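You operate a simulated robot arm through the tools that you are given. There is no shell and no other tool. Be economical: measure what you need, move in short steps, check, and stop when the job is done.

The job below is to be done with a simulated two-armed robot. You get a single attempt, and the scene is never put back.

Task
Pick up the blue sign with one hand, pass it to the other hand and put it on the top of the fitting bench. Press the lobby key to switch it off. Put the foam scrap from the wooden shelf under the socket rail on top of the purple beacon. Take the teal tag and put it on top of the blue beacon. Take the tray that says "fault" from the top of the far back bench and put it on the top of the end bench. The order is free.

It is judged by the outcome, as a careful person would: the job done as asked, and still so three seconds after it is handed in. It fails if anything else is knocked over, pushed out of place, dropped, spilled or broken.

Robot
Two 7-joint arms with two-finger parallel grippers on one trunk, on a base that drives. Base frame: it is fixed to the floor where the robot stands at the start and does not move with it; the origin is under the middle of the robot, x ahead of it, y to its left, z up. Readings come in m, rad, newtons and seconds.
The left shoulder is at the start at [0.062, 0.198, 1.029], the right one opposite. With the tool pointing down near the work surface each hand reaches from about 0.28 to 0.7 m from the robot's upright axis, wherever it stands, measured 20 degrees to its own side. Places, roughly: blue beacon (8x8x10 cm) [3.2, -7.8, 1]; blue sign [0.5, 0, 0.75]; foam scrap (8x4x3 cm) [3.6, -7.7, 1]; lobby key [2.7, -7.8, 1.2]; orange tray, yellow tray [6, 0, 0.75]; purple beacon (8x8x10 cm) [3.8, -7.7, 1]; teal tag [4.25, -7.75, 1.5]; top of the end bench [5.8, -3.6, 0.8]; top of the fitting bench [-1.5, -2.3, 0.8]. Payload 1.57 kg a hand.
The tool frame of a hand sits at the grasp point between the pads (the TCP): z along the fingers, y along the line on which they close. The tips reach 0.03 m beyond it. The gripper opens to 0.11 m. The fingers are 0.024 m wide and 0.012 m thick; the gripper's body (0.048 by 0.112 m) begins 0.078 m behind the TCP.
Orientation is that of the tool frame in the base frame, as a unit quaternion [w, x, y, z]. With the fingers straight down and closing along the base's y, the tool's x points along the base's -x, its y along +y and its z along -z.

Tools
- The arms move only by the tool servo_tool. It takes "left_commands", "right_commands" or both (then of equal length, played together; a hand with none holds still); each is text: rows parted by semicolons, each of 6 numbers parted by spaces: the shift along the tool's x, y, z in m, then the turn, a rotation vector about the tool's x, y, z in degrees. In form: dx dy dz wx wy wz; .... A call has 1 to 10 rows; each row is the pose to reach, as a shift and turn from the pose commanded when the call began, along the tool's axes at that moment. "left_fingers" and "right_fingers" are, for a hand that has rows, the closure, from 0 (fully open) to 1 (shut), set as the call begins (left out, the last holds). Each row takes 0.2 s and may step no farther than 0.05 m and 0.15 rad from the row before; otherwise, or with a gripper value out of range, the whole call is refused. A pose out of reach is approached as far as the arm can. The call stops where the force on the tool passes 40 N (or 10 N more than at its start, if that is more) or the arm is blocked; 0.2 s more then pass. The fingers move at their own pace (about 0.072 m/s each) and stop on an object; they squeeze with about 43 N. The grip force told is the motor's: it shows also when the fingers shut on nothing. Time passes only in rows, and 0.2 s behind the last, so rows that repeat a pose let the fingers close. It gives the time, the measured TCP pose, the force on the tool (base axes), the opening and the grip force at its end, in the units of the frame above (readings bear some noise), with the torque about the TCP (base axes, N m) and any sound that the robot's microphone picked up, and new pictures: "show" is both (left out), scene, wrist or none (wrist: the cameras of the hands that moved).
- Cameras (640 x 400 px; columns grow to the right, rows downward): "scene" is now at [0.0969, 0.0177, 1.6023]; the picture's right is [0.26, -0.97, 0.00], its down [-0.83, -0.22, -0.51] and it looks along [0.49, 0.13, -0.86] (base axes); focal length 257 px, centre (320, 200). "left" rides on the left gripper at [0.07, -0.016, -0.141] in its tool frame; the picture's right is [0.23, 0.97, 0.00], its down [-0.86, 0.20, -0.48] and it looks along [-0.47, 0.11, 0.88] (tool axes); focal length 222 px, centre (320, 200). "right" rides on the right gripper at [0.07, 0.016, -0.141] in its tool frame; the picture's right is [-0.23, 0.97, 0.00], its down [-0.85, -0.20, -0.48] and it looks along [-0.47, -0.11, 0.88] (tool axes); focal length 222 px, centre (320, 200). There is no depth. A picture from a camera that has moved, and an enlarged one, comes with that camera's place and axes in the base frame and with its lens.
- raise_lower(by): slides the trunk up (or, below 0, down) by that many m; the arms and the scene camera ride with it, the base frame stays. It gives what a move gives, with no picture.
- roll_base(legs): drives the robot by 1 to 6 legs, each [ahead, left, turn to the left] in m, m and rad, along the robot's own axes; the way and the turn of a leg run together, so that a leg with both is an arc; at most 1.5 m and 3.142 rad a leg. The arms and the cameras ride along, it lands a little off, and it stops where it bumps. It gives what a move gives, and a new picture of the scene camera.
- turn_head(pan, tilt): turns the head with the scene camera to pan (to the left, within 1.501 rad either way) and tilt (down, from -0.506 to 1.204), counted from straight ahead of the robot. It gives what a move gives, and a new picture of the scene camera.
- zoom(camera, box): a new picture of the part [left, top, right, bottom] of that camera's present view, enlarged. It takes no simulated time.
- sign_off(): hands the job in; it is judged then, once.

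Go step by step. Nothing tells you exact positions but the pictures and the camera data: compare them with the known pose of the tool, close in by small moves and look again before you grip or let go. The budget is 165 turns and 260 pictures, counting those below and the enlarged ones. Unless the task says otherwise, let go and move clear before handing in, and close with one line.

The tools are called after "Emit:" as a command line: name --argument value ..., lists and objects as JSON in quotes. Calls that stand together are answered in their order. servo_tool: Moves the arms, as the interface text tells. Its arguments: {"type":"object","properties":{"left_commands":{"type":"string"},"left_fingers":{"type":"number"},"right_commands":{"type":"string"},"right_fingers":{"type":"number"},"show":{"type":"string","enum":["both","scene","wrist","none"]}},"required":[]} The other tools are called the same way: raise_lower (by) slides the trunk up or down; roll_base (legs) drives the base; turn_head (pan, tilt) turns the head that bears the scene camera; zoom (camera, box) takes an enlarged picture of a part of a camera's view; sign_off () hands the job in.

At the start:

```text
time: 0.0
left_tcp_pos: [0.386, 0.306, 1.0206]
left_ee_rot: [0.0, 0.0, 1.0, 0.0]
left_force: [0.3, 0.8, 0.3]
left_torque: [0.04, -0.01, 0.02]
left_finger_gap: 0.11
left_finger_force: 0.1
right_tcp_pos: [0.3749, -0.0697, 1.0263]
right_ee_rot: [-0.001, 0.0, 1.0, 0.001]
right_force: [-0.4, 0.5, -0.5]
right_torque: [-0.01, -0.01, 0.05]
right_finger_gap: 0.11
right_finger_force: 0.0
trunk travel left (down, up): [-0.625, 0.365]
robot x, y, heading: [-0.0002, -0.0011, 0.003]
head pan, tilt: [0.262, 1.033]
```

scene: 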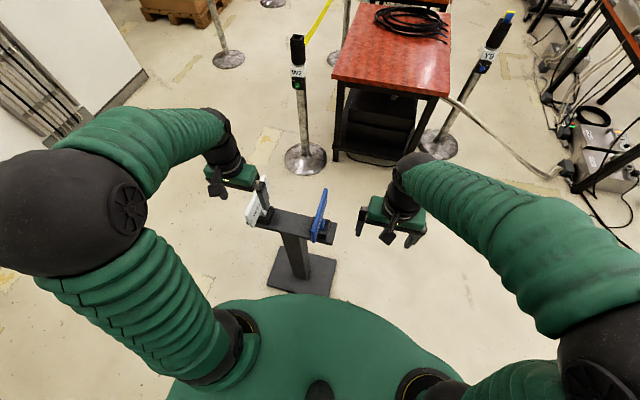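
right: 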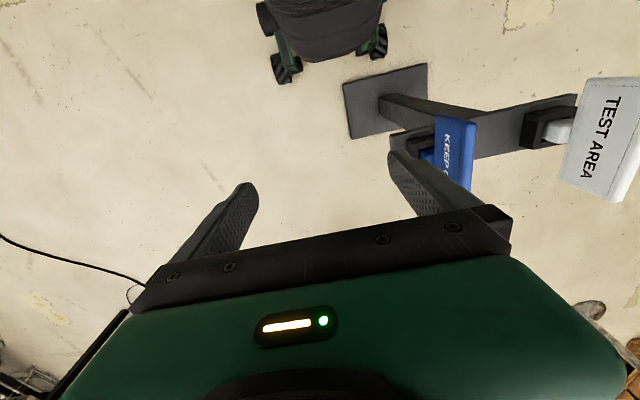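
left: 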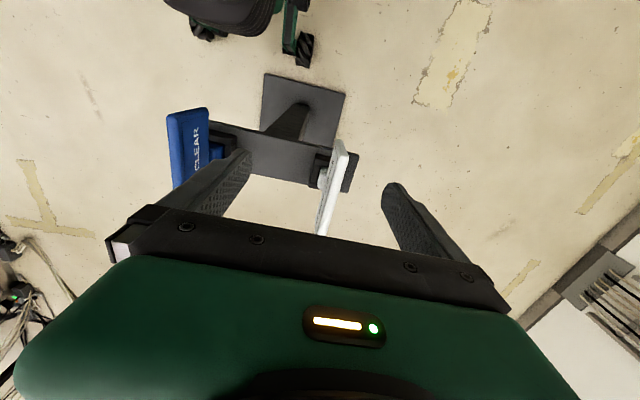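

I see a small stand in front of me, with a white "TEST AREA" sign and a blue "KEEP CLEAR" sign leaning or clipped on it. I'll enlarge the views first.

Emit:
zoom --camera "scene" --box '[220, 150, 380, 300]'

Emit:
zoom --camera "right" --box '[320, 50, 640, 250]'

Emit:
zoom --camera "left" --box '[140, 60, 400, 250]'

```text
2.67 times, centred on (300, 225) of scene
camera zoom: at [0.0969, 0.0177, 1.6023], right [0.26, -0.97, 0.0], down [-0.83, -0.22, -0.51], along [0.49, 0.13, -0.86], focal length 684 px, centre (373, 133)
```

zoom: 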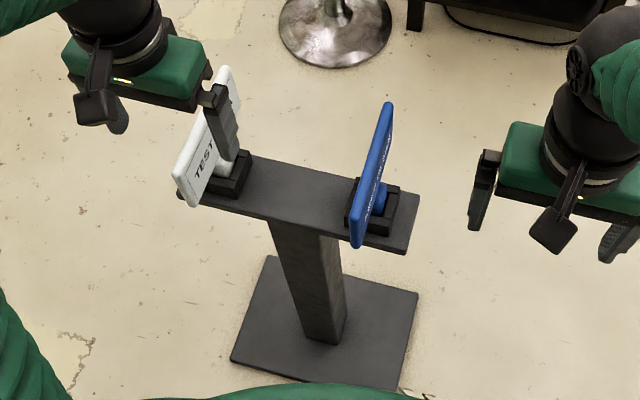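

```text
2.00 times, centred on (480, 150) of right
camera zoom: at [0.3052, -0.0527, 1.1671], right [0.23, 0.97, 0.0], down [0.86, -0.2, 0.48], along [0.47, -0.11, -0.88], focal length 444 px, centre (0, 300)
```

zoom: 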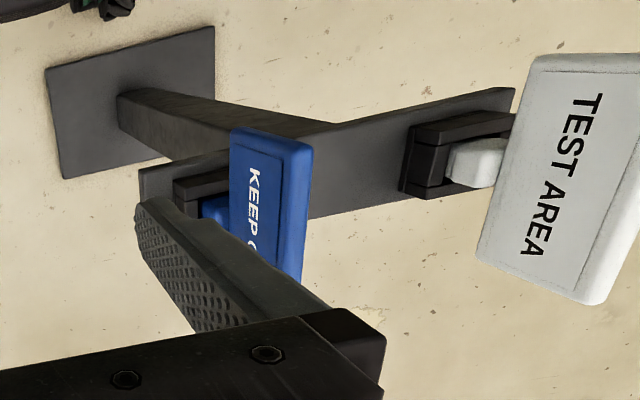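

```text
2.11 times, centred on (270, 155) of left
camera zoom: at [0.3161, 0.2891, 1.1639], right [-0.23, 0.97, 0.0], down [0.86, 0.2, 0.48], along [0.47, 0.11, -0.88], focal length 468 px, centre (425, 295)
```

zoom: 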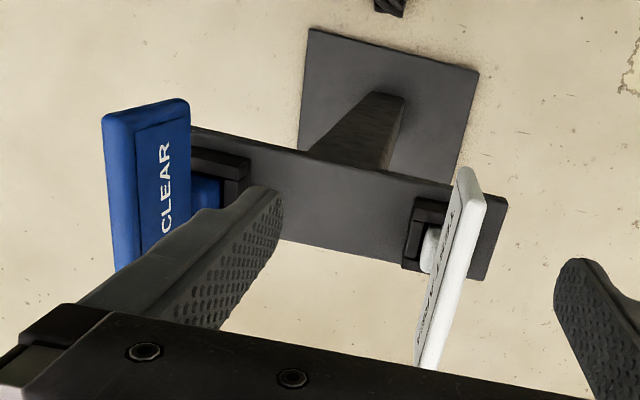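

The blue panel stands upright at about x 0.39–0.57, y 0.12, top z about 0.84. I'll bring the left hand above it and move the right hand away.

Emit:
servo_tool --left_commands "-0.02 -0.04 0.01 0 0 0; -0.04 -0.08 0.02 0 0 0; -0.06 -0.12 0.03 0 0 0; -0.08 -0.155 0.04 0 0 0; -0.09 -0.186 0.05 0 0 0; -0.09 -0.186 0.05 0 0 0" --right_commands "0 -0.04 0 0 0 0; 0 -0.08 0 0 0 0; 0 -0.12 0 0 0 0; 0 -0.15 0 0 0 0; 0 -0.15 0 0 0 0; 0 -0.15 0 0 0 0"

```text
time: 1.4
left_tcp_pos: [0.4765, 0.1184, 0.9724]
left_ee_rot: [0.0, 0.0, 1.0, 0.0]
left_force: [0.3, -0.5, -1.3]
left_torque: [-0.02, 0.01, 0.04]
left_finger_gap: 0.1101
left_finger_force: 0.2
right_tcp_pos: [0.3718, -0.2194, 1.0254]
right_ee_rot: [0.0, 0.0, 1.0, 0.0]
right_force: [-0.8, -0.4, -0.7]
right_torque: [0.03, 0.0, -0.02]
right_finger_gap: 0.1101
right_finger_force: 0.0
trunk travel left (down, up): [-0.625, 0.365]
robot x, y, heading: [0.0037, 0.0018, -0.001]
head pan, tilt: [0.262, 1.033]
camera scene: at [0.0969, 0.0162, 1.6023], right [0.26, -0.97, 0.0], down [-0.83, -0.22, -0.51], along [0.49, 0.13, -0.86], focal length 257 px, centre (320, 200)
camera right: at [0.3021, -0.2036, 1.1672], right [0.23, 0.97, 0.0], down [0.86, -0.2, 0.48], along [0.47, -0.11, -0.88], focal length 222 px, centre (320, 200)
camera left: at [0.4057, 0.1015, 1.115], right [-0.23, 0.97, 0.0], down [0.85, 0.2, 0.48], along [0.47, 0.11, -0.88], focal length 222 px, centre (320, 200)
```

scene: 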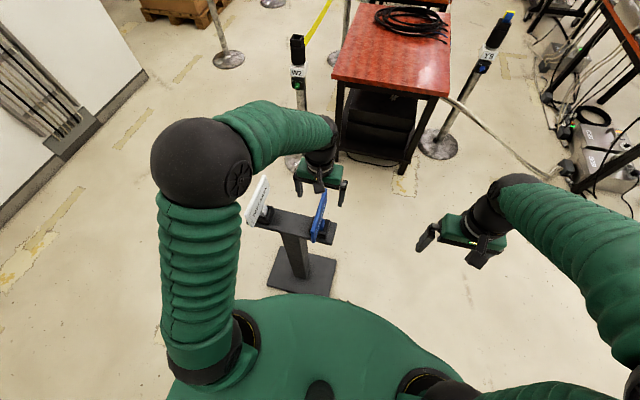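
right: 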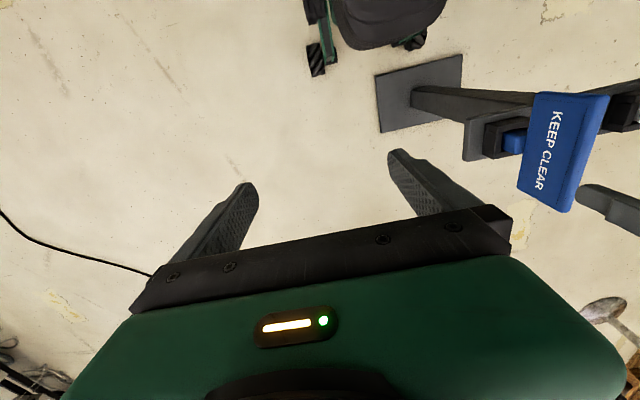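
left: 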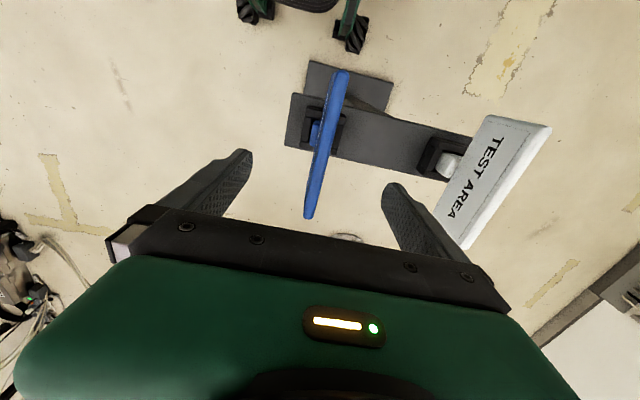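

The panel's top edge is at z about 0.88, x 0.40–0.56, y 0.12, and the left fingers straddle it. I'll go down and grip.

Emit:
servo_tool --left_commands "-0.005 0.002 0.04 0 0 0; -0.01 0.002 0.08 0 0 0; -0.012 0.002 0.117 0 0 0; -0.012 0.002 0.117 0 0 0"

```text
time: 2.4
left_tcp_pos: [0.4859, 0.1192, 0.8585]
left_ee_rot: [0.0, 0.0, 1.0, 0.0]
left_force: [0.7, 0.6, 0.3]
left_torque: [-0.01, -0.04, -0.01]
left_finger_gap: 0.1098
left_finger_force: 0.0
right_tcp_pos: [0.3721, -0.2193, 1.0256]
right_ee_rot: [0.0, 0.0, 1.0, 0.001]
right_force: [1.1, 0.4, -0.7]
right_torque: [-0.03, 0.04, 0.01]
right_finger_gap: 0.1099
right_finger_force: 0.0
trunk travel left (down, up): [-0.625, 0.365]
robot x, y, heading: [0.0033, 0.0011, 0.0]
head pan, tilt: [0.262, 1.033]
camera scene: at [0.0973, 0.016, 1.6023], right [0.26, -0.97, 0.0], down [-0.83, -0.22, -0.51], along [0.49, 0.13, -0.86], focal length 257 px, centre (320, 200)
camera left: at [0.4151, 0.1024, 1.0001], right [-0.23, 0.97, 0.0], down [0.85, 0.2, 0.48], along [0.47, 0.11, -0.88], focal length 222 px, centre (320, 200)
```

scene: 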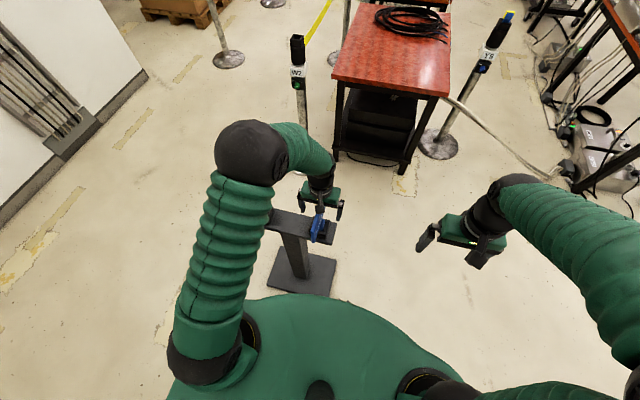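
left: 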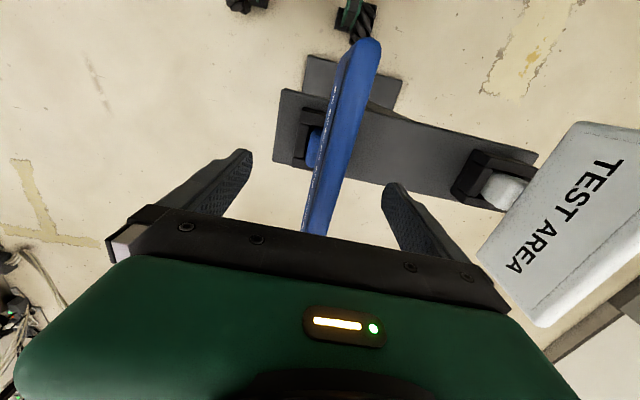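

The fingers straddle the panel. I'll close now.

Emit:
servo_tool --left_commands "0 0 0 0 0 0; 0 0 0 0 0 0; 0 0 0 0 0 0; 0 0 0 0 0 0; 0 0 0 0 0 0" --left_fingers 1

```text
time: 3.6
left_tcp_pos: [0.4867, 0.12, 0.8575]
left_ee_rot: [0.001, 0.0, 1.0, 0.0]
left_force: [-0.4, 4.1, 1.2]
left_torque: [0.37, 0.05, 0.0]
left_finger_gap: 0.0138
left_finger_force: 30.1
right_tcp_pos: [0.3731, -0.2189, 1.0265]
right_ee_rot: [0.0, 0.0, 1.0, 0.0]
right_force: [0.1, -0.7, 0.0]
right_torque: [0.05, -0.03, 0.03]
right_finger_gap: 0.1101
right_finger_force: 0.1
trunk travel left (down, up): [-0.625, 0.365]
robot x, y, heading: [0.0024, 0.0017, -0.003]
head pan, tilt: [0.262, 1.033]
camera scene: at [0.0974, 0.0172, 1.6023], right [0.26, -0.97, 0.0], down [-0.83, -0.22, -0.51], along [0.49, 0.13, -0.86], focal length 257 px, centre (320, 200)
camera left: at [0.4153, 0.1035, 1.0003], right [-0.23, 0.97, 0.0], down [0.86, 0.2, 0.48], along [0.47, 0.11, -0.88], focal length 222 px, centre (320, 200)
```

scene: 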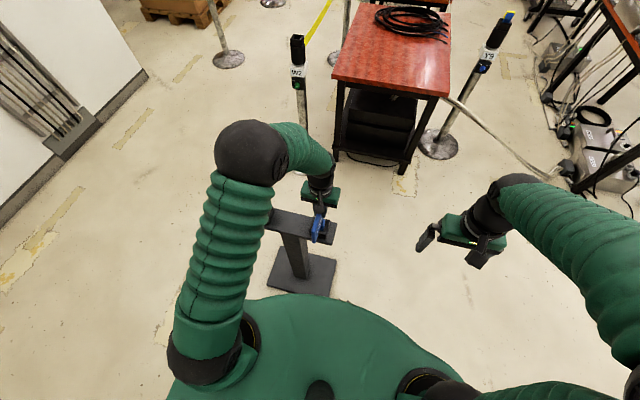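
left: 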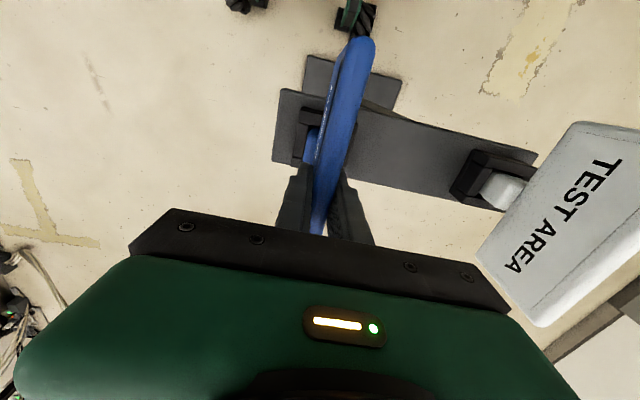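

The left hand is holding the panel (gap 14 mm). I'll lift it straight up, out of the socket.

Emit:
servo_tool --left_commands "0 0 -0.015 0 0 0; 0 0 -0.04 0 0 0; 0 0 -0.08 0 0 0; 0 0 -0.12 0 0 0; 0 0 -0.16 0 0 0; 0 0 -0.19 0 0 0; 0 0 -0.19 0 0 0"

```text
time: 5.2
left_tcp_pos: [0.488, 0.1201, 1.0465]
left_ee_rot: [0.0, -0.001, 1.0, 0.0]
left_force: [-0.1, -0.7, -1.8]
left_torque: [-0.02, -0.02, 0.02]
left_finger_gap: 0.0136
left_finger_force: 30.0
right_tcp_pos: [0.372, -0.2185, 1.026]
right_ee_rot: [-0.001, -0.001, 1.0, 0.0]
right_force: [-0.3, 0.0, -0.3]
right_torque: [0.0, 0.01, 0.0]
right_finger_gap: 0.1099
right_finger_force: 0.1
trunk travel left (down, up): [-0.625, 0.365]
robot x, y, heading: [0.0031, -0.0005, -0.001]
head pan, tilt: [0.262, 1.033]
camera scene: at [0.098, 0.0162, 1.6022], right [0.26, -0.97, 0.0], down [-0.83, -0.22, -0.51], along [0.49, 0.13, -0.86], focal length 257 px, centre (320, 200)
camera left: at [0.4176, 0.1041, 1.1897], right [-0.23, 0.97, 0.0], down [0.86, 0.2, 0.48], along [0.47, 0.11, -0.88], focal length 222 px, centre (320, 200)
```

scene: 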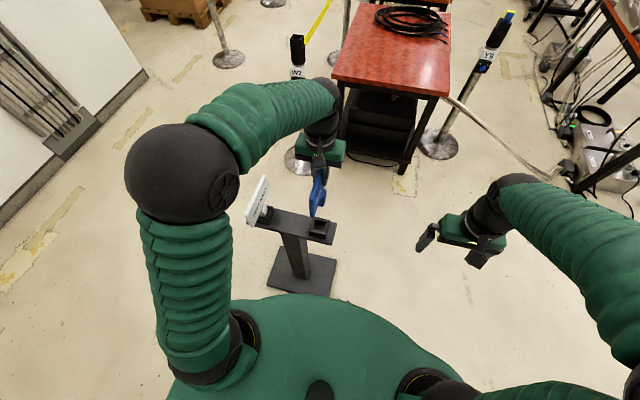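
left: 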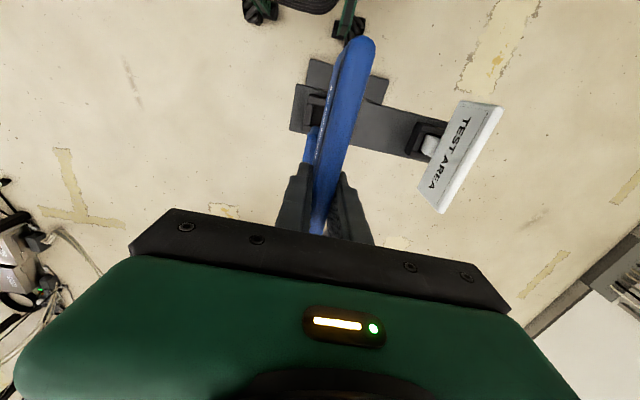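

The sign is free of its socket. I'll yaw both hands about 86° so the panel runs left–right and the right hand closes along x.

Emit:
servo_tool --left_commands "0 0 0 0 0 -8.5; 0 0 0 0 0 -17; 0 0 0 0 0 -25.5; 0 0 0 0 0 -34; 0 0 0 0 0 -42.5; 0 0 0 0 0 -51; 0 0 0 0 0 -59.5; 0 0 0 0 0 -68; 0 0 0 0 0 -76.5; 0 0 0 0 0 -85" --right_commands "0 0 0 0 0 8.5; 0 0 0 0 0 17; 0 0 0 0 0 25.5; 0 0 0 0 0 34; 0 0 0 0 0 42.5; 0 0 0 0 0 51; 0 0 0 0 0 59.5; 0 0 0 0 0 68; 0 0 0 0 0 76.5; 0 0 0 0 0 85" --show "scene"

```text
time: 7.4
left_tcp_pos: [0.488, 0.1198, 1.045]
left_ee_rot: [0.001, -0.676, 0.737, 0.0]
left_force: [0.3, -0.3, -1.8]
left_torque: [-0.01, 0.0, 0.01]
left_finger_gap: 0.0135
left_finger_force: 29.9
right_tcp_pos: [0.374, -0.2213, 1.0267]
right_ee_rot: [-0.001, 0.676, 0.736, 0.0]
right_force: [-0.7, -0.2, 0.0]
right_torque: [0.01, -0.03, 0.0]
right_finger_gap: 0.1099
right_finger_force: 0.0
trunk travel left (down, up): [-0.625, 0.365]
robot x, y, heading: [0.0002, -0.0021, -0.002]
head pan, tilt: [0.262, 1.033]
camera scene: at [0.0976, 0.0159, 1.6022], right [0.26, -0.97, 0.0], down [-0.83, -0.22, -0.51], along [0.49, 0.13, -0.86], focal length 257 px, centre (320, 200)
```

scene: 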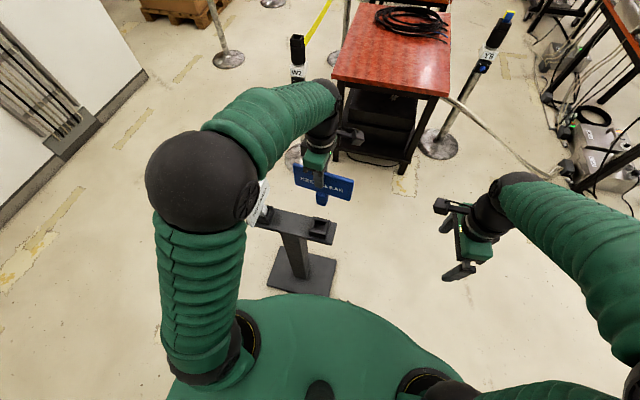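

The panel now runs left–right. I'll tilt the right hand to point left toward the panel's end.

Emit:
servo_tool --right_commands "0 0 0 0 8.5 0; 0 0 0 0 17 0; 0 0 0 0 25.5 0; 0 0 0 0 34 0; 0 0 0 0 42.5 0; 0 0 0 0 51 0; 0 0 0 0 59.5 0; 0 0 0 0 68 0; 0 0 0 0 76.5 0; 0 0 0 0 76.5 0"

```text
time: 9.6
left_tcp_pos: [0.4877, 0.1199, 1.0458]
left_ee_rot: [0.0, -0.676, 0.737, 0.0]
left_force: [0.2, 0.1, -2.4]
left_torque: [-0.02, 0.0, 0.0]
left_finger_gap: 0.0138
left_finger_force: 30.6
right_tcp_pos: [0.3746, -0.2198, 1.0267]
right_ee_rot: [-0.457, 0.53, 0.579, 0.419]
right_force: [-0.3, 0.3, -0.9]
right_torque: [0.0, 0.01, -0.01]
right_finger_gap: 0.11
right_finger_force: 0.0
trunk travel left (down, up): [-0.625, 0.365]
robot x, y, heading: [-0.0005, 0.0003, -0.002]
head pan, tilt: [0.262, 1.033]
camera scene: at [0.0978, 0.0145, 1.6022], right [0.26, -0.97, 0.0], down [-0.83, -0.22, -0.51], along [0.49, 0.13, -0.86], focal length 257 px, centre (320, 200)
camera right: at [0.4012, -0.3399, 1.1266], right [0.97, 0.03, -0.22], down [-0.14, -0.68, -0.72], along [-0.17, 0.73, -0.66], focal length 222 px, centre (320, 200)
```

scene: 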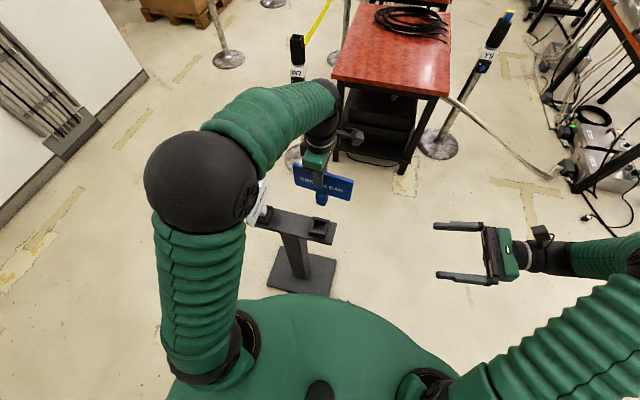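
right: 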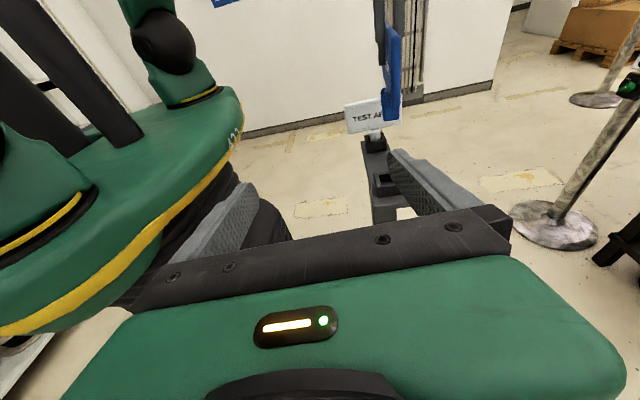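

The right hand is pointing left. I'll bring it in line with the panel's right end, stopping short of it.

Emit:
servo_tool --right_commands "0.004 0.03 0.035 0 0 0; 0.009 0.06 0.07 0 0 0; 0.013 0.09 0.11 0 0 0; 0.018 0.12 0.15 0 0 0; 0.018 0.12 0.15 0 0 0"

```text
refused: row 3 steps farther than a row can; nothing moved
```

Emit:
servo_tool --right_commands "0.004 0.024 0.03 0 0 0; 0.007 0.048 0.06 0 0 0; 0.011 0.072 0.09 0 0 0; 0.014 0.096 0.12 0 0 0; 0.018 0.12 0.15 0 0 0; 0.018 0.12 0.15 0 0 0"

```text
time: 11.0
left_tcp_pos: [0.4875, 0.1197, 1.0457]
left_ee_rot: [0.0, -0.675, 0.738, 0.001]
left_force: [1.0, 0.1, -1.5]
left_torque: [-0.01, 0.01, 0.0]
left_finger_gap: 0.0136
left_finger_force: 30.7
right_tcp_pos: [0.4787, -0.0605, 1.0079]
right_ee_rot: [-0.456, 0.531, 0.579, 0.418]
right_force: [0.2, -0.1, 0.3]
right_torque: [0.03, 0.03, 0.0]
right_finger_gap: 0.1101
right_finger_force: 0.1
trunk travel left (down, up): [-0.625, 0.365]
robot x, y, heading: [0.0012, -0.0022, -0.001]
head pan, tilt: [0.262, 1.033]
camera scene: at [0.098, 0.0157, 1.6022], right [0.26, -0.97, 0.0], down [-0.83, -0.22, -0.51], along [0.49, 0.13, -0.86], focal length 257 px, centre (320, 200)
camera right: at [0.5061, -0.1798, 1.1074], right [0.97, 0.03, -0.22], down [-0.14, -0.68, -0.72], along [-0.17, 0.73, -0.66], focal length 222 px, centre (320, 200)
```

scene: 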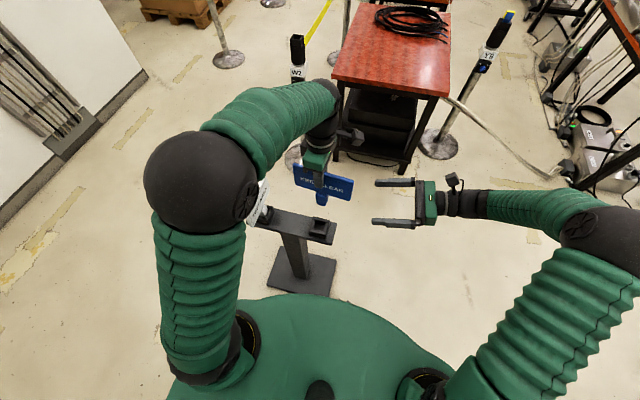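
right: 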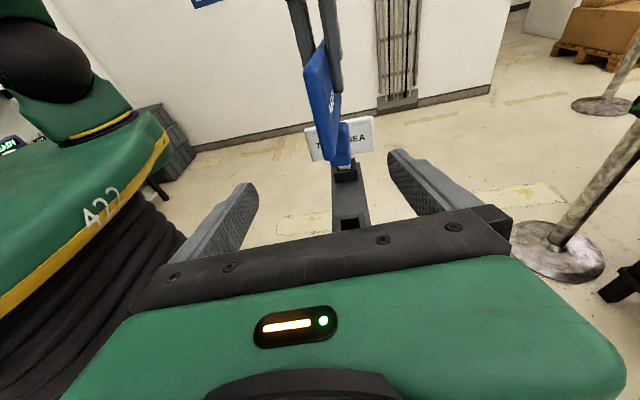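

The panel end is in line, but the hand is about 10° off in yaw and a bit low. I'll correct both and look again.

Emit:
servo_tool --right_commands "0.01 0 0 -5 0 1.2; 0.02 0 0 -10 0 2.4; 0.03 0 0 -10 0 2.4; 0.03 0 0 -10 0 2.4" --show "wrist"

```text
time: 12.0
left_tcp_pos: [0.4879, 0.1202, 1.0449]
left_ee_rot: [0.0, -0.675, 0.738, 0.0]
left_force: [-0.2, 0.5, -1.9]
left_torque: [0.02, 0.01, 0.05]
left_finger_gap: 0.0139
left_finger_force: 30.3
right_tcp_pos: [0.4802, -0.0536, 1.0366]
right_ee_rot: [-0.417, 0.581, 0.529, 0.457]
right_force: [0.3, -0.1, -0.1]
right_torque: [0.01, 0.0, 0.01]
right_finger_gap: 0.1101
right_finger_force: 0.0
trunk travel left (down, up): [-0.625, 0.365]
robot x, y, heading: [-0.0008, -0.0006, 0.003]
head pan, tilt: [0.262, 1.033]
camera right: at [0.4858, -0.1756, 1.1385], right [0.96, -0.14, -0.22], down [-0.26, -0.64, -0.72], along [-0.04, 0.75, -0.66], focal length 222 px, centre (320, 200)
```

right: 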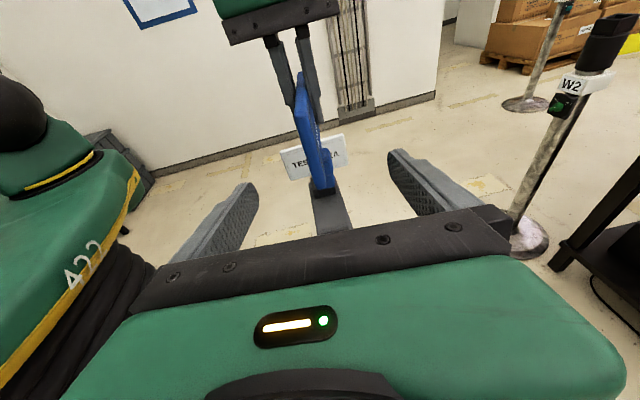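

Almost aligned: the panel is about 8 mm to the left of the finger midline. I'll advance along the fingers.

Emit:
servo_tool --right_commands "0 -0.005 0.03 0 0 0; 0 -0.008 0.06 0 0 0; 0 -0.008 0.085 0 0 0; 0 -0.008 0.103 0 0 0; 0 -0.008 0.103 0 0 0"

```text
time: 13.2
left_tcp_pos: [0.488, 0.1195, 1.046]
left_ee_rot: [0.0, -0.676, 0.737, 0.0]
left_force: [0.5, -0.4, -1.1]
left_torque: [0.0, 0.01, 0.02]
left_finger_gap: 0.0139
left_finger_force: 29.9
right_tcp_pos: [0.4809, 0.0471, 1.0142]
right_ee_rot: [-0.417, 0.581, 0.529, 0.457]
right_force: [0.1, 0.6, -0.8]
right_torque: [0.01, -0.02, -0.02]
right_finger_gap: 0.1102
right_finger_force: 0.1
trunk travel left (down, up): [-0.625, 0.365]
robot x, y, heading: [0.0017, 0.0015, -0.002]
head pan, tilt: [0.262, 1.033]
camera scene: at [0.0982, 0.016, 1.6022], right [0.26, -0.97, 0.0], down [-0.83, -0.22, -0.51], along [0.49, 0.13, -0.86], focal length 257 px, centre (320, 200)
camera right: at [0.4854, -0.0756, 1.1149], right [0.96, -0.14, -0.22], down [-0.26, -0.64, -0.72], along [-0.04, 0.75, -0.66], focal length 222 px, centre (320, 200)
```

scene: 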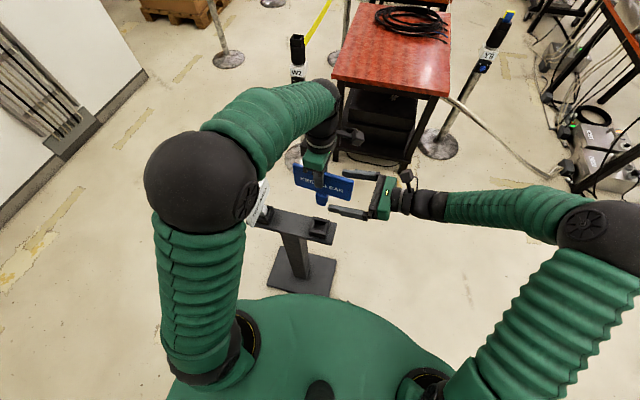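
right: 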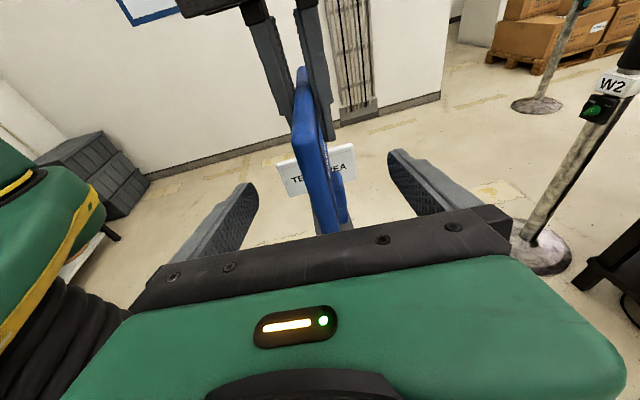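

The fingertips overlap the panel by about 3 cm. I'll go 13 mm farther and close the right hand.

Emit:
servo_tool --right_commands "0 0 0.013 0 0 0; 0 0 0.013 0 0 0" --show "none"

Emit:
servo_tool --right_commands "0 0 0 0 0 0; 0 0 0 0 0 0; 0 0 0 0 0 0; 0 0 0 0 0 0; 0 0 0 0 0 0" --right_fingers 1

```text
time: 13.8
left_tcp_pos: [0.488, 0.1207, 1.0449]
left_ee_rot: [0.001, -0.676, 0.737, 0.0]
left_force: [-0.7, 0.2, -0.7]
left_torque: [-0.01, -0.02, -0.01]
left_finger_gap: 0.0139
left_finger_force: 29.8
right_tcp_pos: [0.4816, 0.0607, 1.0117]
right_ee_rot: [-0.417, 0.58, 0.529, 0.458]
right_force: [0.4, 0.3, -0.7]
right_torque: [0.03, 0.01, -0.02]
right_finger_gap: 0.1098
right_finger_force: 0.1
trunk travel left (down, up): [-0.625, 0.365]
robot x, y, heading: [-0.0017, -0.0013, -0.001]
head pan, tilt: [0.262, 1.033]
```

```text
time: 15.0
left_tcp_pos: [0.4876, 0.1201, 1.0458]
left_ee_rot: [0.0, -0.676, 0.737, 0.001]
left_force: [-3.2, 0.9, -1.0]
left_torque: [0.11, 0.0, -0.39]
left_finger_gap: 0.0135
left_finger_force: 30.0
right_tcp_pos: [0.4824, 0.06, 1.0112]
right_ee_rot: [-0.417, 0.581, 0.528, 0.458]
right_force: [3.5, 0.5, 0.0]
right_torque: [-0.1, 0.11, 0.15]
right_finger_gap: 0.0137
right_finger_force: 29.8
trunk travel left (down, up): [-0.625, 0.365]
robot x, y, heading: [0.0002, 0.0011, 0.001]
head pan, tilt: [0.262, 1.033]
camera scene: at [0.0985, 0.0161, 1.6022], right [0.26, -0.97, 0.0], down [-0.83, -0.22, -0.51], along [0.49, 0.13, -0.86], focal length 257 px, centre (320, 200)
camera right: at [0.4874, -0.0622, 1.1117], right [0.96, -0.14, -0.22], down [-0.26, -0.64, -0.72], along [-0.04, 0.75, -0.66], focal length 222 px, centre (320, 200)
```

scene: 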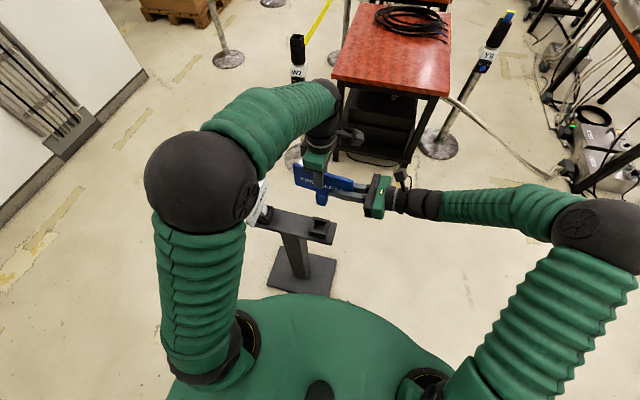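
right: 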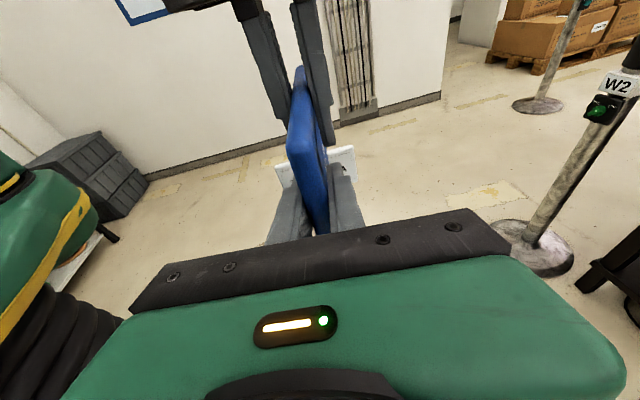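

Both hands hold the panel now. I'll open the left hand and raise it clear.

Emit:
servo_tool --left_commands "0 0 0 0 0 0; 0 0 0 0 0 0; 0 0 0 0 0 0; 0 0 0 0 0 0; 0 0 -0.04 0 0 0; 0 0 -0.08 0 0 0; 0 0 -0.12 0 0 0; 0 0 -0.15 0 0 0" --left_fingers 0

```text
time: 16.8
left_tcp_pos: [0.4842, 0.1223, 1.1946]
left_ee_rot: [0.0, -0.675, 0.738, 0.001]
left_force: [-0.5, -0.4, -0.1]
left_torque: [-0.01, -0.03, 0.01]
left_finger_gap: 0.11
left_finger_force: 0.0
right_tcp_pos: [0.4816, 0.0607, 1.0105]
right_ee_rot: [-0.418, 0.58, 0.53, 0.457]
right_force: [0.0, 0.8, 0.3]
right_torque: [-0.1, 0.0, 0.01]
right_finger_gap: 0.0138
right_finger_force: 29.7
trunk travel left (down, up): [-0.625, 0.365]
robot x, y, heading: [-0.0003, -0.0032, 0.001]
head pan, tilt: [0.262, 1.033]
camera scene: at [0.0978, 0.0162, 1.6022], right [0.26, -0.97, 0.0], down [-0.83, -0.22, -0.51], along [0.49, 0.13, -0.86], focal length 257 px, centre (320, 200)
camera left: at [0.494, 0.051, 1.3368], right [-0.99, -0.14, 0.0], down [-0.12, 0.87, 0.48], along [-0.07, 0.47, -0.88], focal length 222 px, centre (320, 200)
```

scene: 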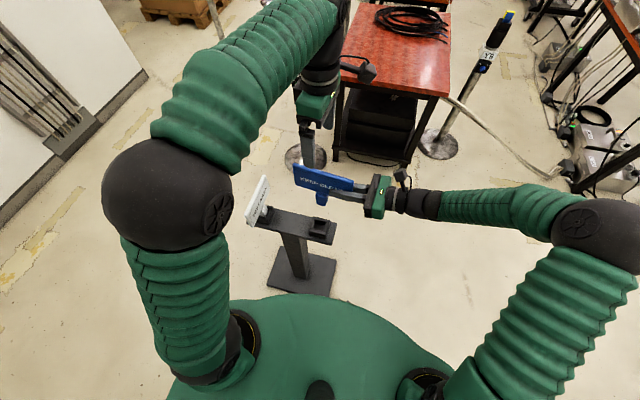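
left: 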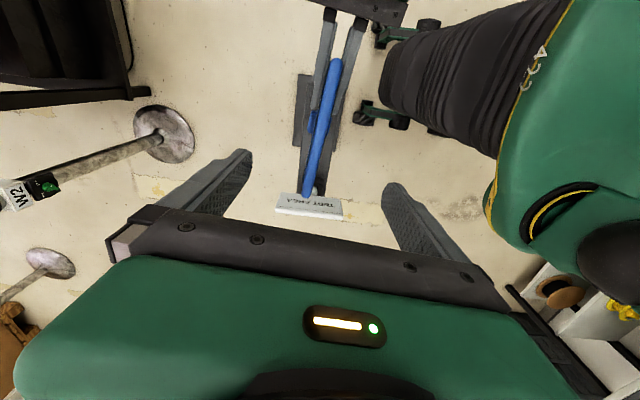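

The handover worked. I'll pull both hands back toward the body for driving.

Emit:
servo_tool --right_commands "0.002 -0.011 -0.017 0 0 0; 0.004 -0.021 -0.034 0 0 0; 0.006 -0.032 -0.051 0 0 0; 0.008 -0.042 -0.068 0 0 0; 0.010 -0.053 -0.085 0 0 0; 0.012 -0.064 -0.102 0 0 0; 0.015 -0.074 -0.119 0 0 0; 0.017 -0.085 -0.136 0 0 0; 0.019 -0.095 -0.153 0 0 0; 0.021 -0.106 -0.17 0 0 0" --left_commands "-0.017 0.011 0 0 0 8.5; -0.034 0.023 0 0 0 17; -0.051 0.034 0 0 0 25.5; -0.068 0.046 0 0 0 34; -0.085 0.057 0 0 0 42.5; -0.102 0.069 0 0 0 51; -0.119 0.08 0 0 0 59.5; -0.136 0.092 0 0 0 68; -0.153 0.103 0 0 0 76.5; -0.171 0.115 0 0 0 85" --show "none"

Emit:
turn_head --pan -1.5 --tilt 0.4

```text
time: 19.0
left_tcp_pos: [0.3872, 0.2982, 1.1965]
left_ee_rot: [0.001, 0.001, 1.0, 0.0]
left_force: [-0.3, 0.2, 0.1]
left_torque: [0.0, -0.02, 0.01]
left_finger_gap: 0.1098
left_finger_force: 0.1
right_tcp_pos: [0.3614, -0.0893, 1.0721]
right_ee_rot: [-0.418, 0.58, 0.53, 0.457]
right_force: [1.0, -0.2, -1.2]
right_torque: [-0.08, 0.02, 0.0]
right_finger_gap: 0.0135
right_finger_force: 29.7
trunk travel left (down, up): [-0.625, 0.365]
robot x, y, heading: [0.002, 0.0008, -0.004]
head pan, tilt: [0.262, 1.033]
```

```text
time: 20.8
left_tcp_pos: [0.3882, 0.2964, 1.1971]
left_ee_rot: [0.001, -0.001, 1.0, 0.0]
left_force: [0.1, 0.4, -0.3]
left_torque: [-0.02, 0.01, 0.01]
left_finger_gap: 0.11
left_finger_force: 0.1
right_tcp_pos: [0.3636, -0.0893, 1.0717]
right_ee_rot: [-0.418, 0.58, 0.53, 0.456]
right_force: [1.2, -0.5, -1.6]
right_torque: [-0.1, 0.0, -0.03]
right_finger_gap: 0.0135
right_finger_force: 29.9
trunk travel left (down, up): [-0.625, 0.365]
robot x, y, heading: [-0.0002, 0.0016, -0.001]
head pan, tilt: [-1.499, 0.4]
camera scene: at [0.0384, -0.0937, 1.6548], right [-1.0, -0.07, 0.0], down [-0.03, 0.39, -0.92], along [0.07, -0.92, -0.39], focal length 257 px, centre (320, 200)
```

scene: 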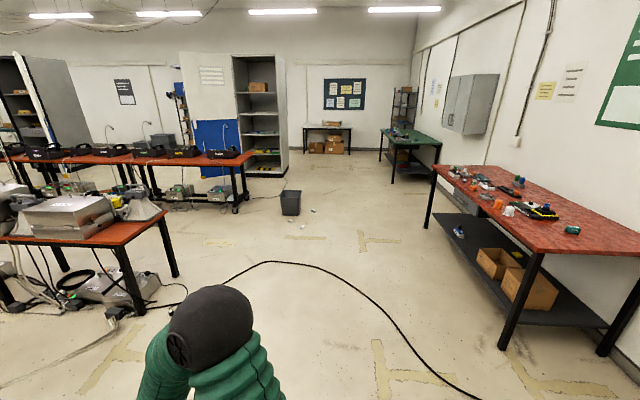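

The fitting bench is the red one at the right, front edge at about x −1.12, y from −3.1 to −1.4, with clutter on it. I'll strafe right, away from the stand, then turn to face the bench and look.

Emit:
roll_base --legs '[[0, -1.2, 0], [0, 0, -1.57], [0, 0, -1.57]]'

Emit:
turn_head --pan 0 --tilt 0.6

```text
time: 34.6
left_tcp_pos: [-0.3868, -1.5284, 1.1953]
left_ee_rot: [0.0, 1.0, 0.004, 0.0]
left_force: [-0.4, -0.7, -0.6]
left_torque: [0.02, -0.03, 0.01]
left_finger_gap: 0.1099
left_finger_force: 0.0
right_tcp_pos: [-0.3653, -1.142, 1.0725]
right_ee_rot: [-0.456, -0.531, 0.578, -0.419]
right_force: [-1.5, 0.9, -1.8]
right_torque: [0.1, -0.01, -0.01]
right_finger_gap: 0.0139
right_finger_force: 30.2
trunk travel left (down, up): [-0.625, 0.365]
robot x, y, heading: [-0.0, -1.2293, -3.132]
head pan, tilt: [-1.499, 0.4]
camera scene: at [-0.0416, -1.1376, 1.6548], right [1.0, 0.08, 0.0], down [0.03, -0.39, -0.92], along [-0.07, 0.92, -0.39], focal length 257 px, centre (320, 200)
```

scene: 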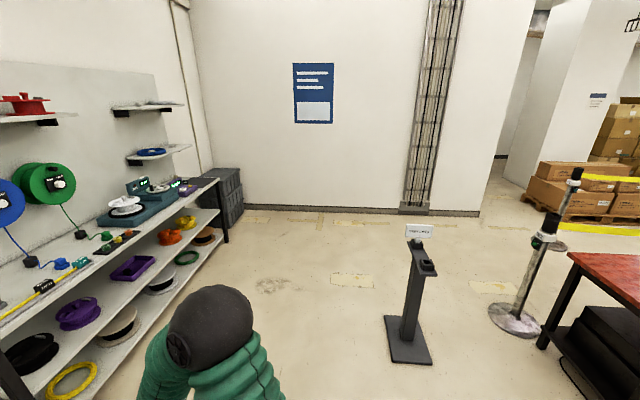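

```text
time: 36.2
left_tcp_pos: [-0.386, -1.5296, 1.196]
left_ee_rot: [0.001, 1.0, 0.003, 0.001]
left_force: [-0.3, -0.2, -0.2]
left_torque: [-0.03, 0.03, 0.01]
left_finger_gap: 0.1097
left_finger_force: 0.1
right_tcp_pos: [-0.364, -1.1414, 1.0722]
right_ee_rot: [-0.456, -0.531, 0.579, -0.418]
right_force: [-0.9, 1.3, -1.5]
right_torque: [0.1, -0.01, 0.01]
right_finger_gap: 0.0136
right_finger_force: 30.6
trunk travel left (down, up): [-0.625, 0.365]
robot x, y, heading: [-0.0056, -1.2279, -3.137]
head pan, tilt: [0.0, 0.6]
camera scene: at [-0.1228, -1.2303, 1.6365], right [-0.01, 1.0, 0.0], down [0.57, 0.0, -0.82], along [-0.82, -0.01, -0.57], focal length 257 px, centre (320, 200)
```

scene: 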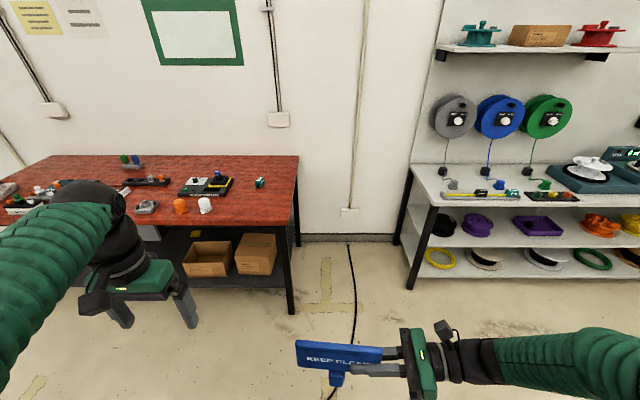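

The free patch is the bench's near right corner (x −1.45..−1.14, y −1.8..−1.38). I'll drive up to it.

Emit:
roll_base --legs '[[0.4, 0.27, 0], [0.3, 0, 0]]'

```text
time: 40.7
left_tcp_pos: [-1.0707, -1.803, 1.1968]
left_ee_rot: [0.0, 1.0, 0.006, -0.001]
left_force: [0.5, 0.5, 0.0]
left_torque: [-0.07, -0.02, -0.01]
left_finger_gap: 0.1098
left_finger_force: 0.1
right_tcp_pos: [-1.0496, -1.4172, 1.0715]
right_ee_rot: [-0.456, -0.532, 0.577, -0.42]
right_force: [0.2, 0.3, -2.0]
right_torque: [0.05, -0.03, 0.01]
right_finger_gap: 0.0136
right_finger_force: 30.0
trunk travel left (down, up): [-0.625, 0.365]
robot x, y, heading: [-0.6841, -1.5047, -3.135]
head pan, tilt: [0.0, 0.6]
camera scene: at [-0.8069, -1.5041, 1.6367], right [-0.01, 1.0, 0.0], down [0.57, 0.0, -0.82], along [-0.82, -0.01, -0.57], focal length 257 px, centre (320, 200)
```

scene: 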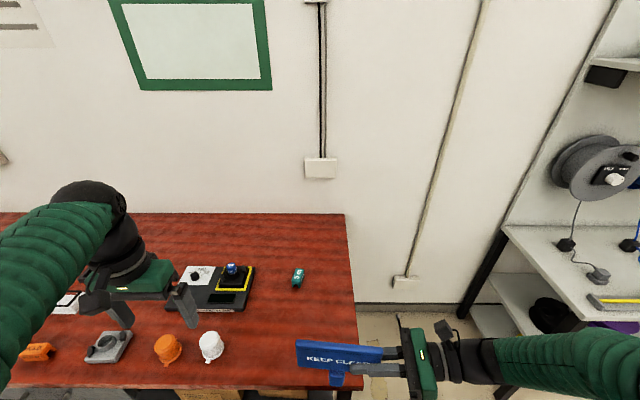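

The right hand is beside the bench's right end. I'll roll the sign flat, with the stem pointing away from me.

Emit:
turn_head --pan -0.2 --tilt 0.9

Emit:
servo_tool --right_commands "0 0.01 0.001 0 0 -8.5; 0 0.02 0.002 0 0 -17; 0 0.03 0.003 0 0 -25.5; 0 0.04 0.003 0 0 -34; 0 0.05 0.004 0 0 -42.5; 0 0.06 0.005 0 0 -51; 0 0.07 0.006 0 0 -59.5; 0 0.08 0.007 0 0 -68; 0 0.09 0.008 0 0 -76.5; 0 0.1 0.008 0 0 -85"

```text
time: 41.5
left_tcp_pos: [-1.0714, -1.805, 1.1965]
left_ee_rot: [0.0, 1.0, 0.004, 0.001]
left_force: [-0.5, 0.3, 0.7]
left_torque: [-0.04, -0.02, 0.02]
left_finger_gap: 0.1102
left_finger_force: 0.1
right_tcp_pos: [-1.0505, -1.4167, 1.0712]
right_ee_rot: [-0.456, -0.531, 0.578, -0.419]
right_force: [-0.2, 0.4, -0.7]
right_torque: [0.13, 0.01, 0.04]
right_finger_gap: 0.0135
right_finger_force: 30.4
trunk travel left (down, up): [-0.625, 0.365]
robot x, y, heading: [-0.6866, -1.5056, -3.138]
head pan, tilt: [-0.201, 0.901]
camera scene: at [-0.7956, -1.4903, 1.6117], right [0.19, 0.98, 0.0], down [0.77, -0.15, -0.62], along [-0.61, 0.12, -0.78], focal length 257 px, centre (320, 200)
```

scene: 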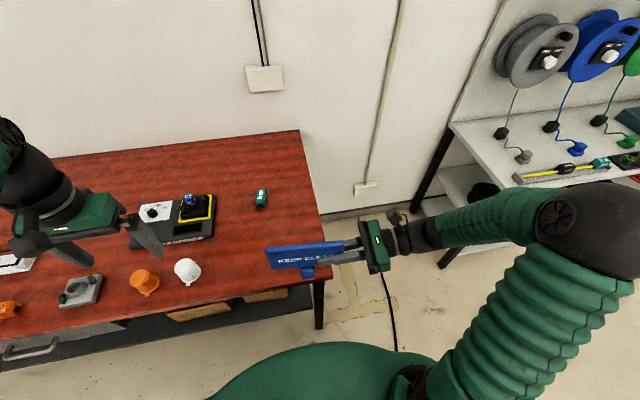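

```text
time: 43.7
left_tcp_pos: [-1.0722, -1.8052, 1.1967]
left_ee_rot: [0.0, 1.0, 0.004, 0.0]
left_force: [-0.3, 0.4, -0.6]
left_torque: [-0.04, -0.02, -0.01]
left_finger_gap: 0.1101
left_finger_force: 0.0
right_tcp_pos: [-1.1505, -1.4159, 1.0691]
right_ee_rot: [0.619, 0.782, -0.066, 0.0]
right_force: [0.0, 0.2, -1.9]
right_torque: [0.1, -0.04, -0.01]
right_finger_gap: 0.0136
right_finger_force: 29.9
trunk travel left (down, up): [-0.625, 0.365]
robot x, y, heading: [-0.6886, -1.5064, -3.135]
head pan, tilt: [-0.201, 0.901]
camera scene: at [-0.7958, -1.4903, 1.6116], right [0.19, 0.98, 0.0], down [0.77, -0.15, -0.62], along [-0.61, 0.12, -0.79], focal length 257 px, centre (320, 200)
camera right: at [-1.0721, -1.2906, 1.1237], right [-0.33, -0.2, 0.92], down [-0.79, 0.6, -0.15], along [-0.52, -0.78, -0.35], focal length 222 px, centre (320, 200)
```

scene: 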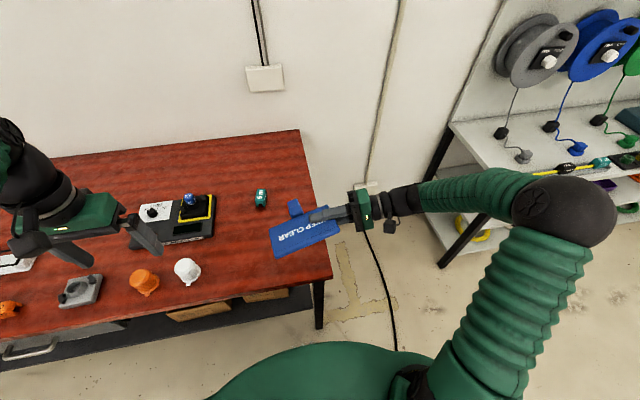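
right: 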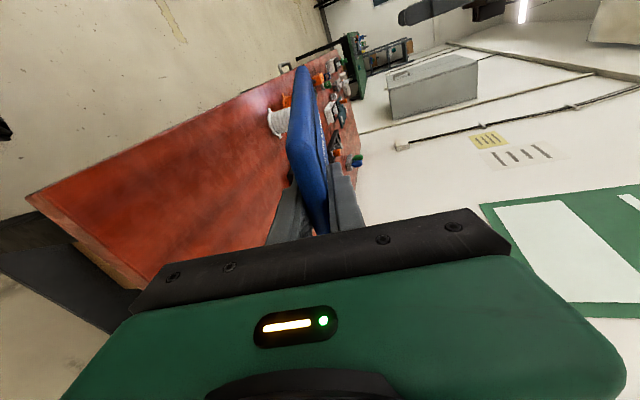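

The sign is flat now, with its far end tilted a bit down. I'll move forward over the bench and down.

Emit:
servo_tool --right_commands "-0.027 -0.0265 0.009 0 0 0; -0.054 -0.053 0.018 0 0 0; -0.082 -0.08 0.027 0 0 0; -0.109 -0.106 0.036 0 0 0; -0.109 -0.106 0.036 0 0 0"

```text
time: 44.9
left_tcp_pos: [-1.0708, -1.8045, 1.197]
left_ee_rot: [0.0, 1.0, 0.005, -0.001]
left_force: [-0.3, 0.4, -0.3]
left_torque: [-0.01, -0.02, -0.03]
left_finger_gap: 0.1102
left_finger_force: 0.0
right_tcp_pos: [-1.2507, -1.421, 0.9497]
right_ee_rot: [0.619, 0.782, -0.066, 0.001]
right_force: [0.6, -0.2, -1.7]
right_torque: [0.13, -0.04, -0.03]
right_finger_gap: 0.0134
right_finger_force: 30.1
trunk travel left (down, up): [-0.625, 0.365]
robot x, y, heading: [-0.6884, -1.5074, -3.135]
head pan, tilt: [-0.201, 0.901]
camera scene: at [-0.7951, -1.4907, 1.6117], right [0.19, 0.98, 0.0], down [0.77, -0.15, -0.62], along [-0.61, 0.12, -0.78], focal length 257 px, centre (320, 200)
camera right: at [-1.1719, -1.2949, 1.0051], right [-0.33, -0.2, 0.92], down [-0.79, 0.6, -0.15], along [-0.52, -0.78, -0.35], focal length 222 px, centre (320, 200)
```

scene: 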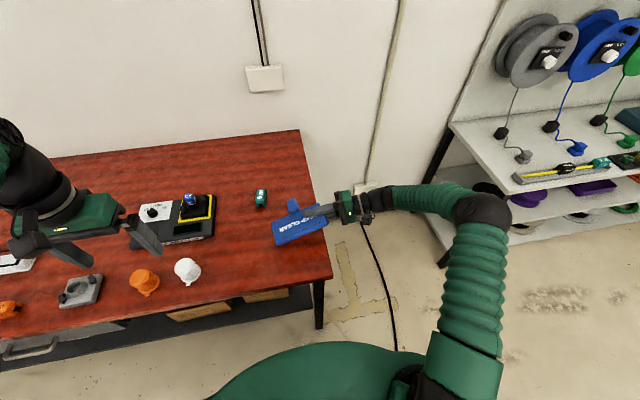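
right: 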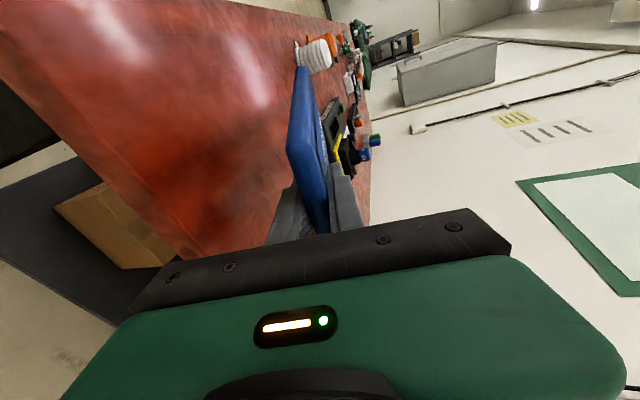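

The sign is over the free corner. I'll lower it to just above the surface.

Emit:
servo_tool --right_commands "-0.0033 -0.0387 0.0093 0 0 0; -0.0066 -0.0774 0.0186 0 0 0; -0.0072 -0.085 0.0204 0 0 0; -0.0072 -0.085 0.0204 0 0 0"

```text
time: 45.7
left_tcp_pos: [-1.0667, -1.804, 1.1996]
left_ee_rot: [0.0, 1.0, 0.005, -0.003]
left_force: [-0.1, -0.5, -0.3]
left_torque: [0.01, 0.0, 0.0]
left_finger_gap: 0.11
left_finger_force: 0.0
right_tcp_pos: [-1.2493, -1.4212, 0.8798]
right_ee_rot: [0.63, 0.774, -0.06, -0.005]
right_force: [9.6, 6.4, 27.4]
right_torque: [-2.21, 1.14, 0.38]
right_finger_gap: 0.0175
right_finger_force: 32.0
trunk travel left (down, up): [-0.625, 0.365]
robot x, y, heading: [-0.6878, -1.5007, -3.131]
head pan, tilt: [-0.201, 0.901]
stopped in row 3 (right hand): the force on the tool passed its limit at 48 N (the readings are from after the stop); the commanded pose is now the measured one
camera scene: at [-0.7884, -1.4885, 1.6126], right [0.19, 0.98, 0.0], down [0.77, -0.15, -0.62], along [-0.61, 0.12, -0.78], focal length 257 px, centre (320, 200)
camera right: at [-1.1704, -1.2943, 0.9299], right [-0.31, -0.17, 0.94], down [-0.79, 0.59, -0.15], along [-0.53, -0.79, -0.32], focal length 222 px, centre (320, 200)
```

scene: 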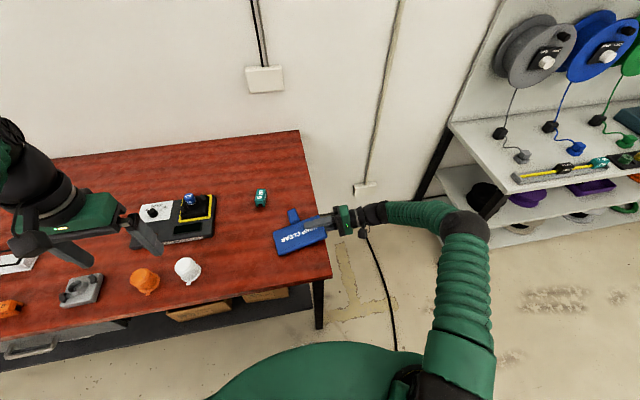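
right: 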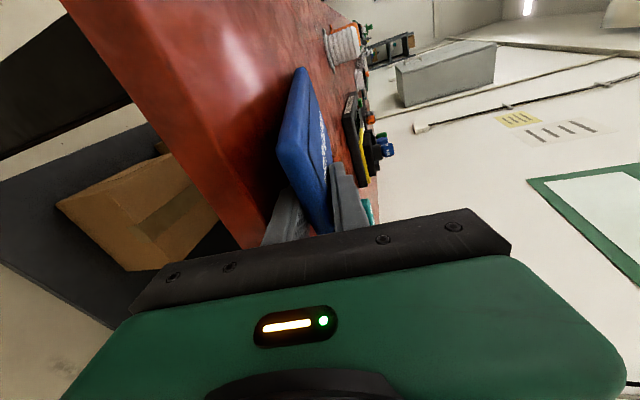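

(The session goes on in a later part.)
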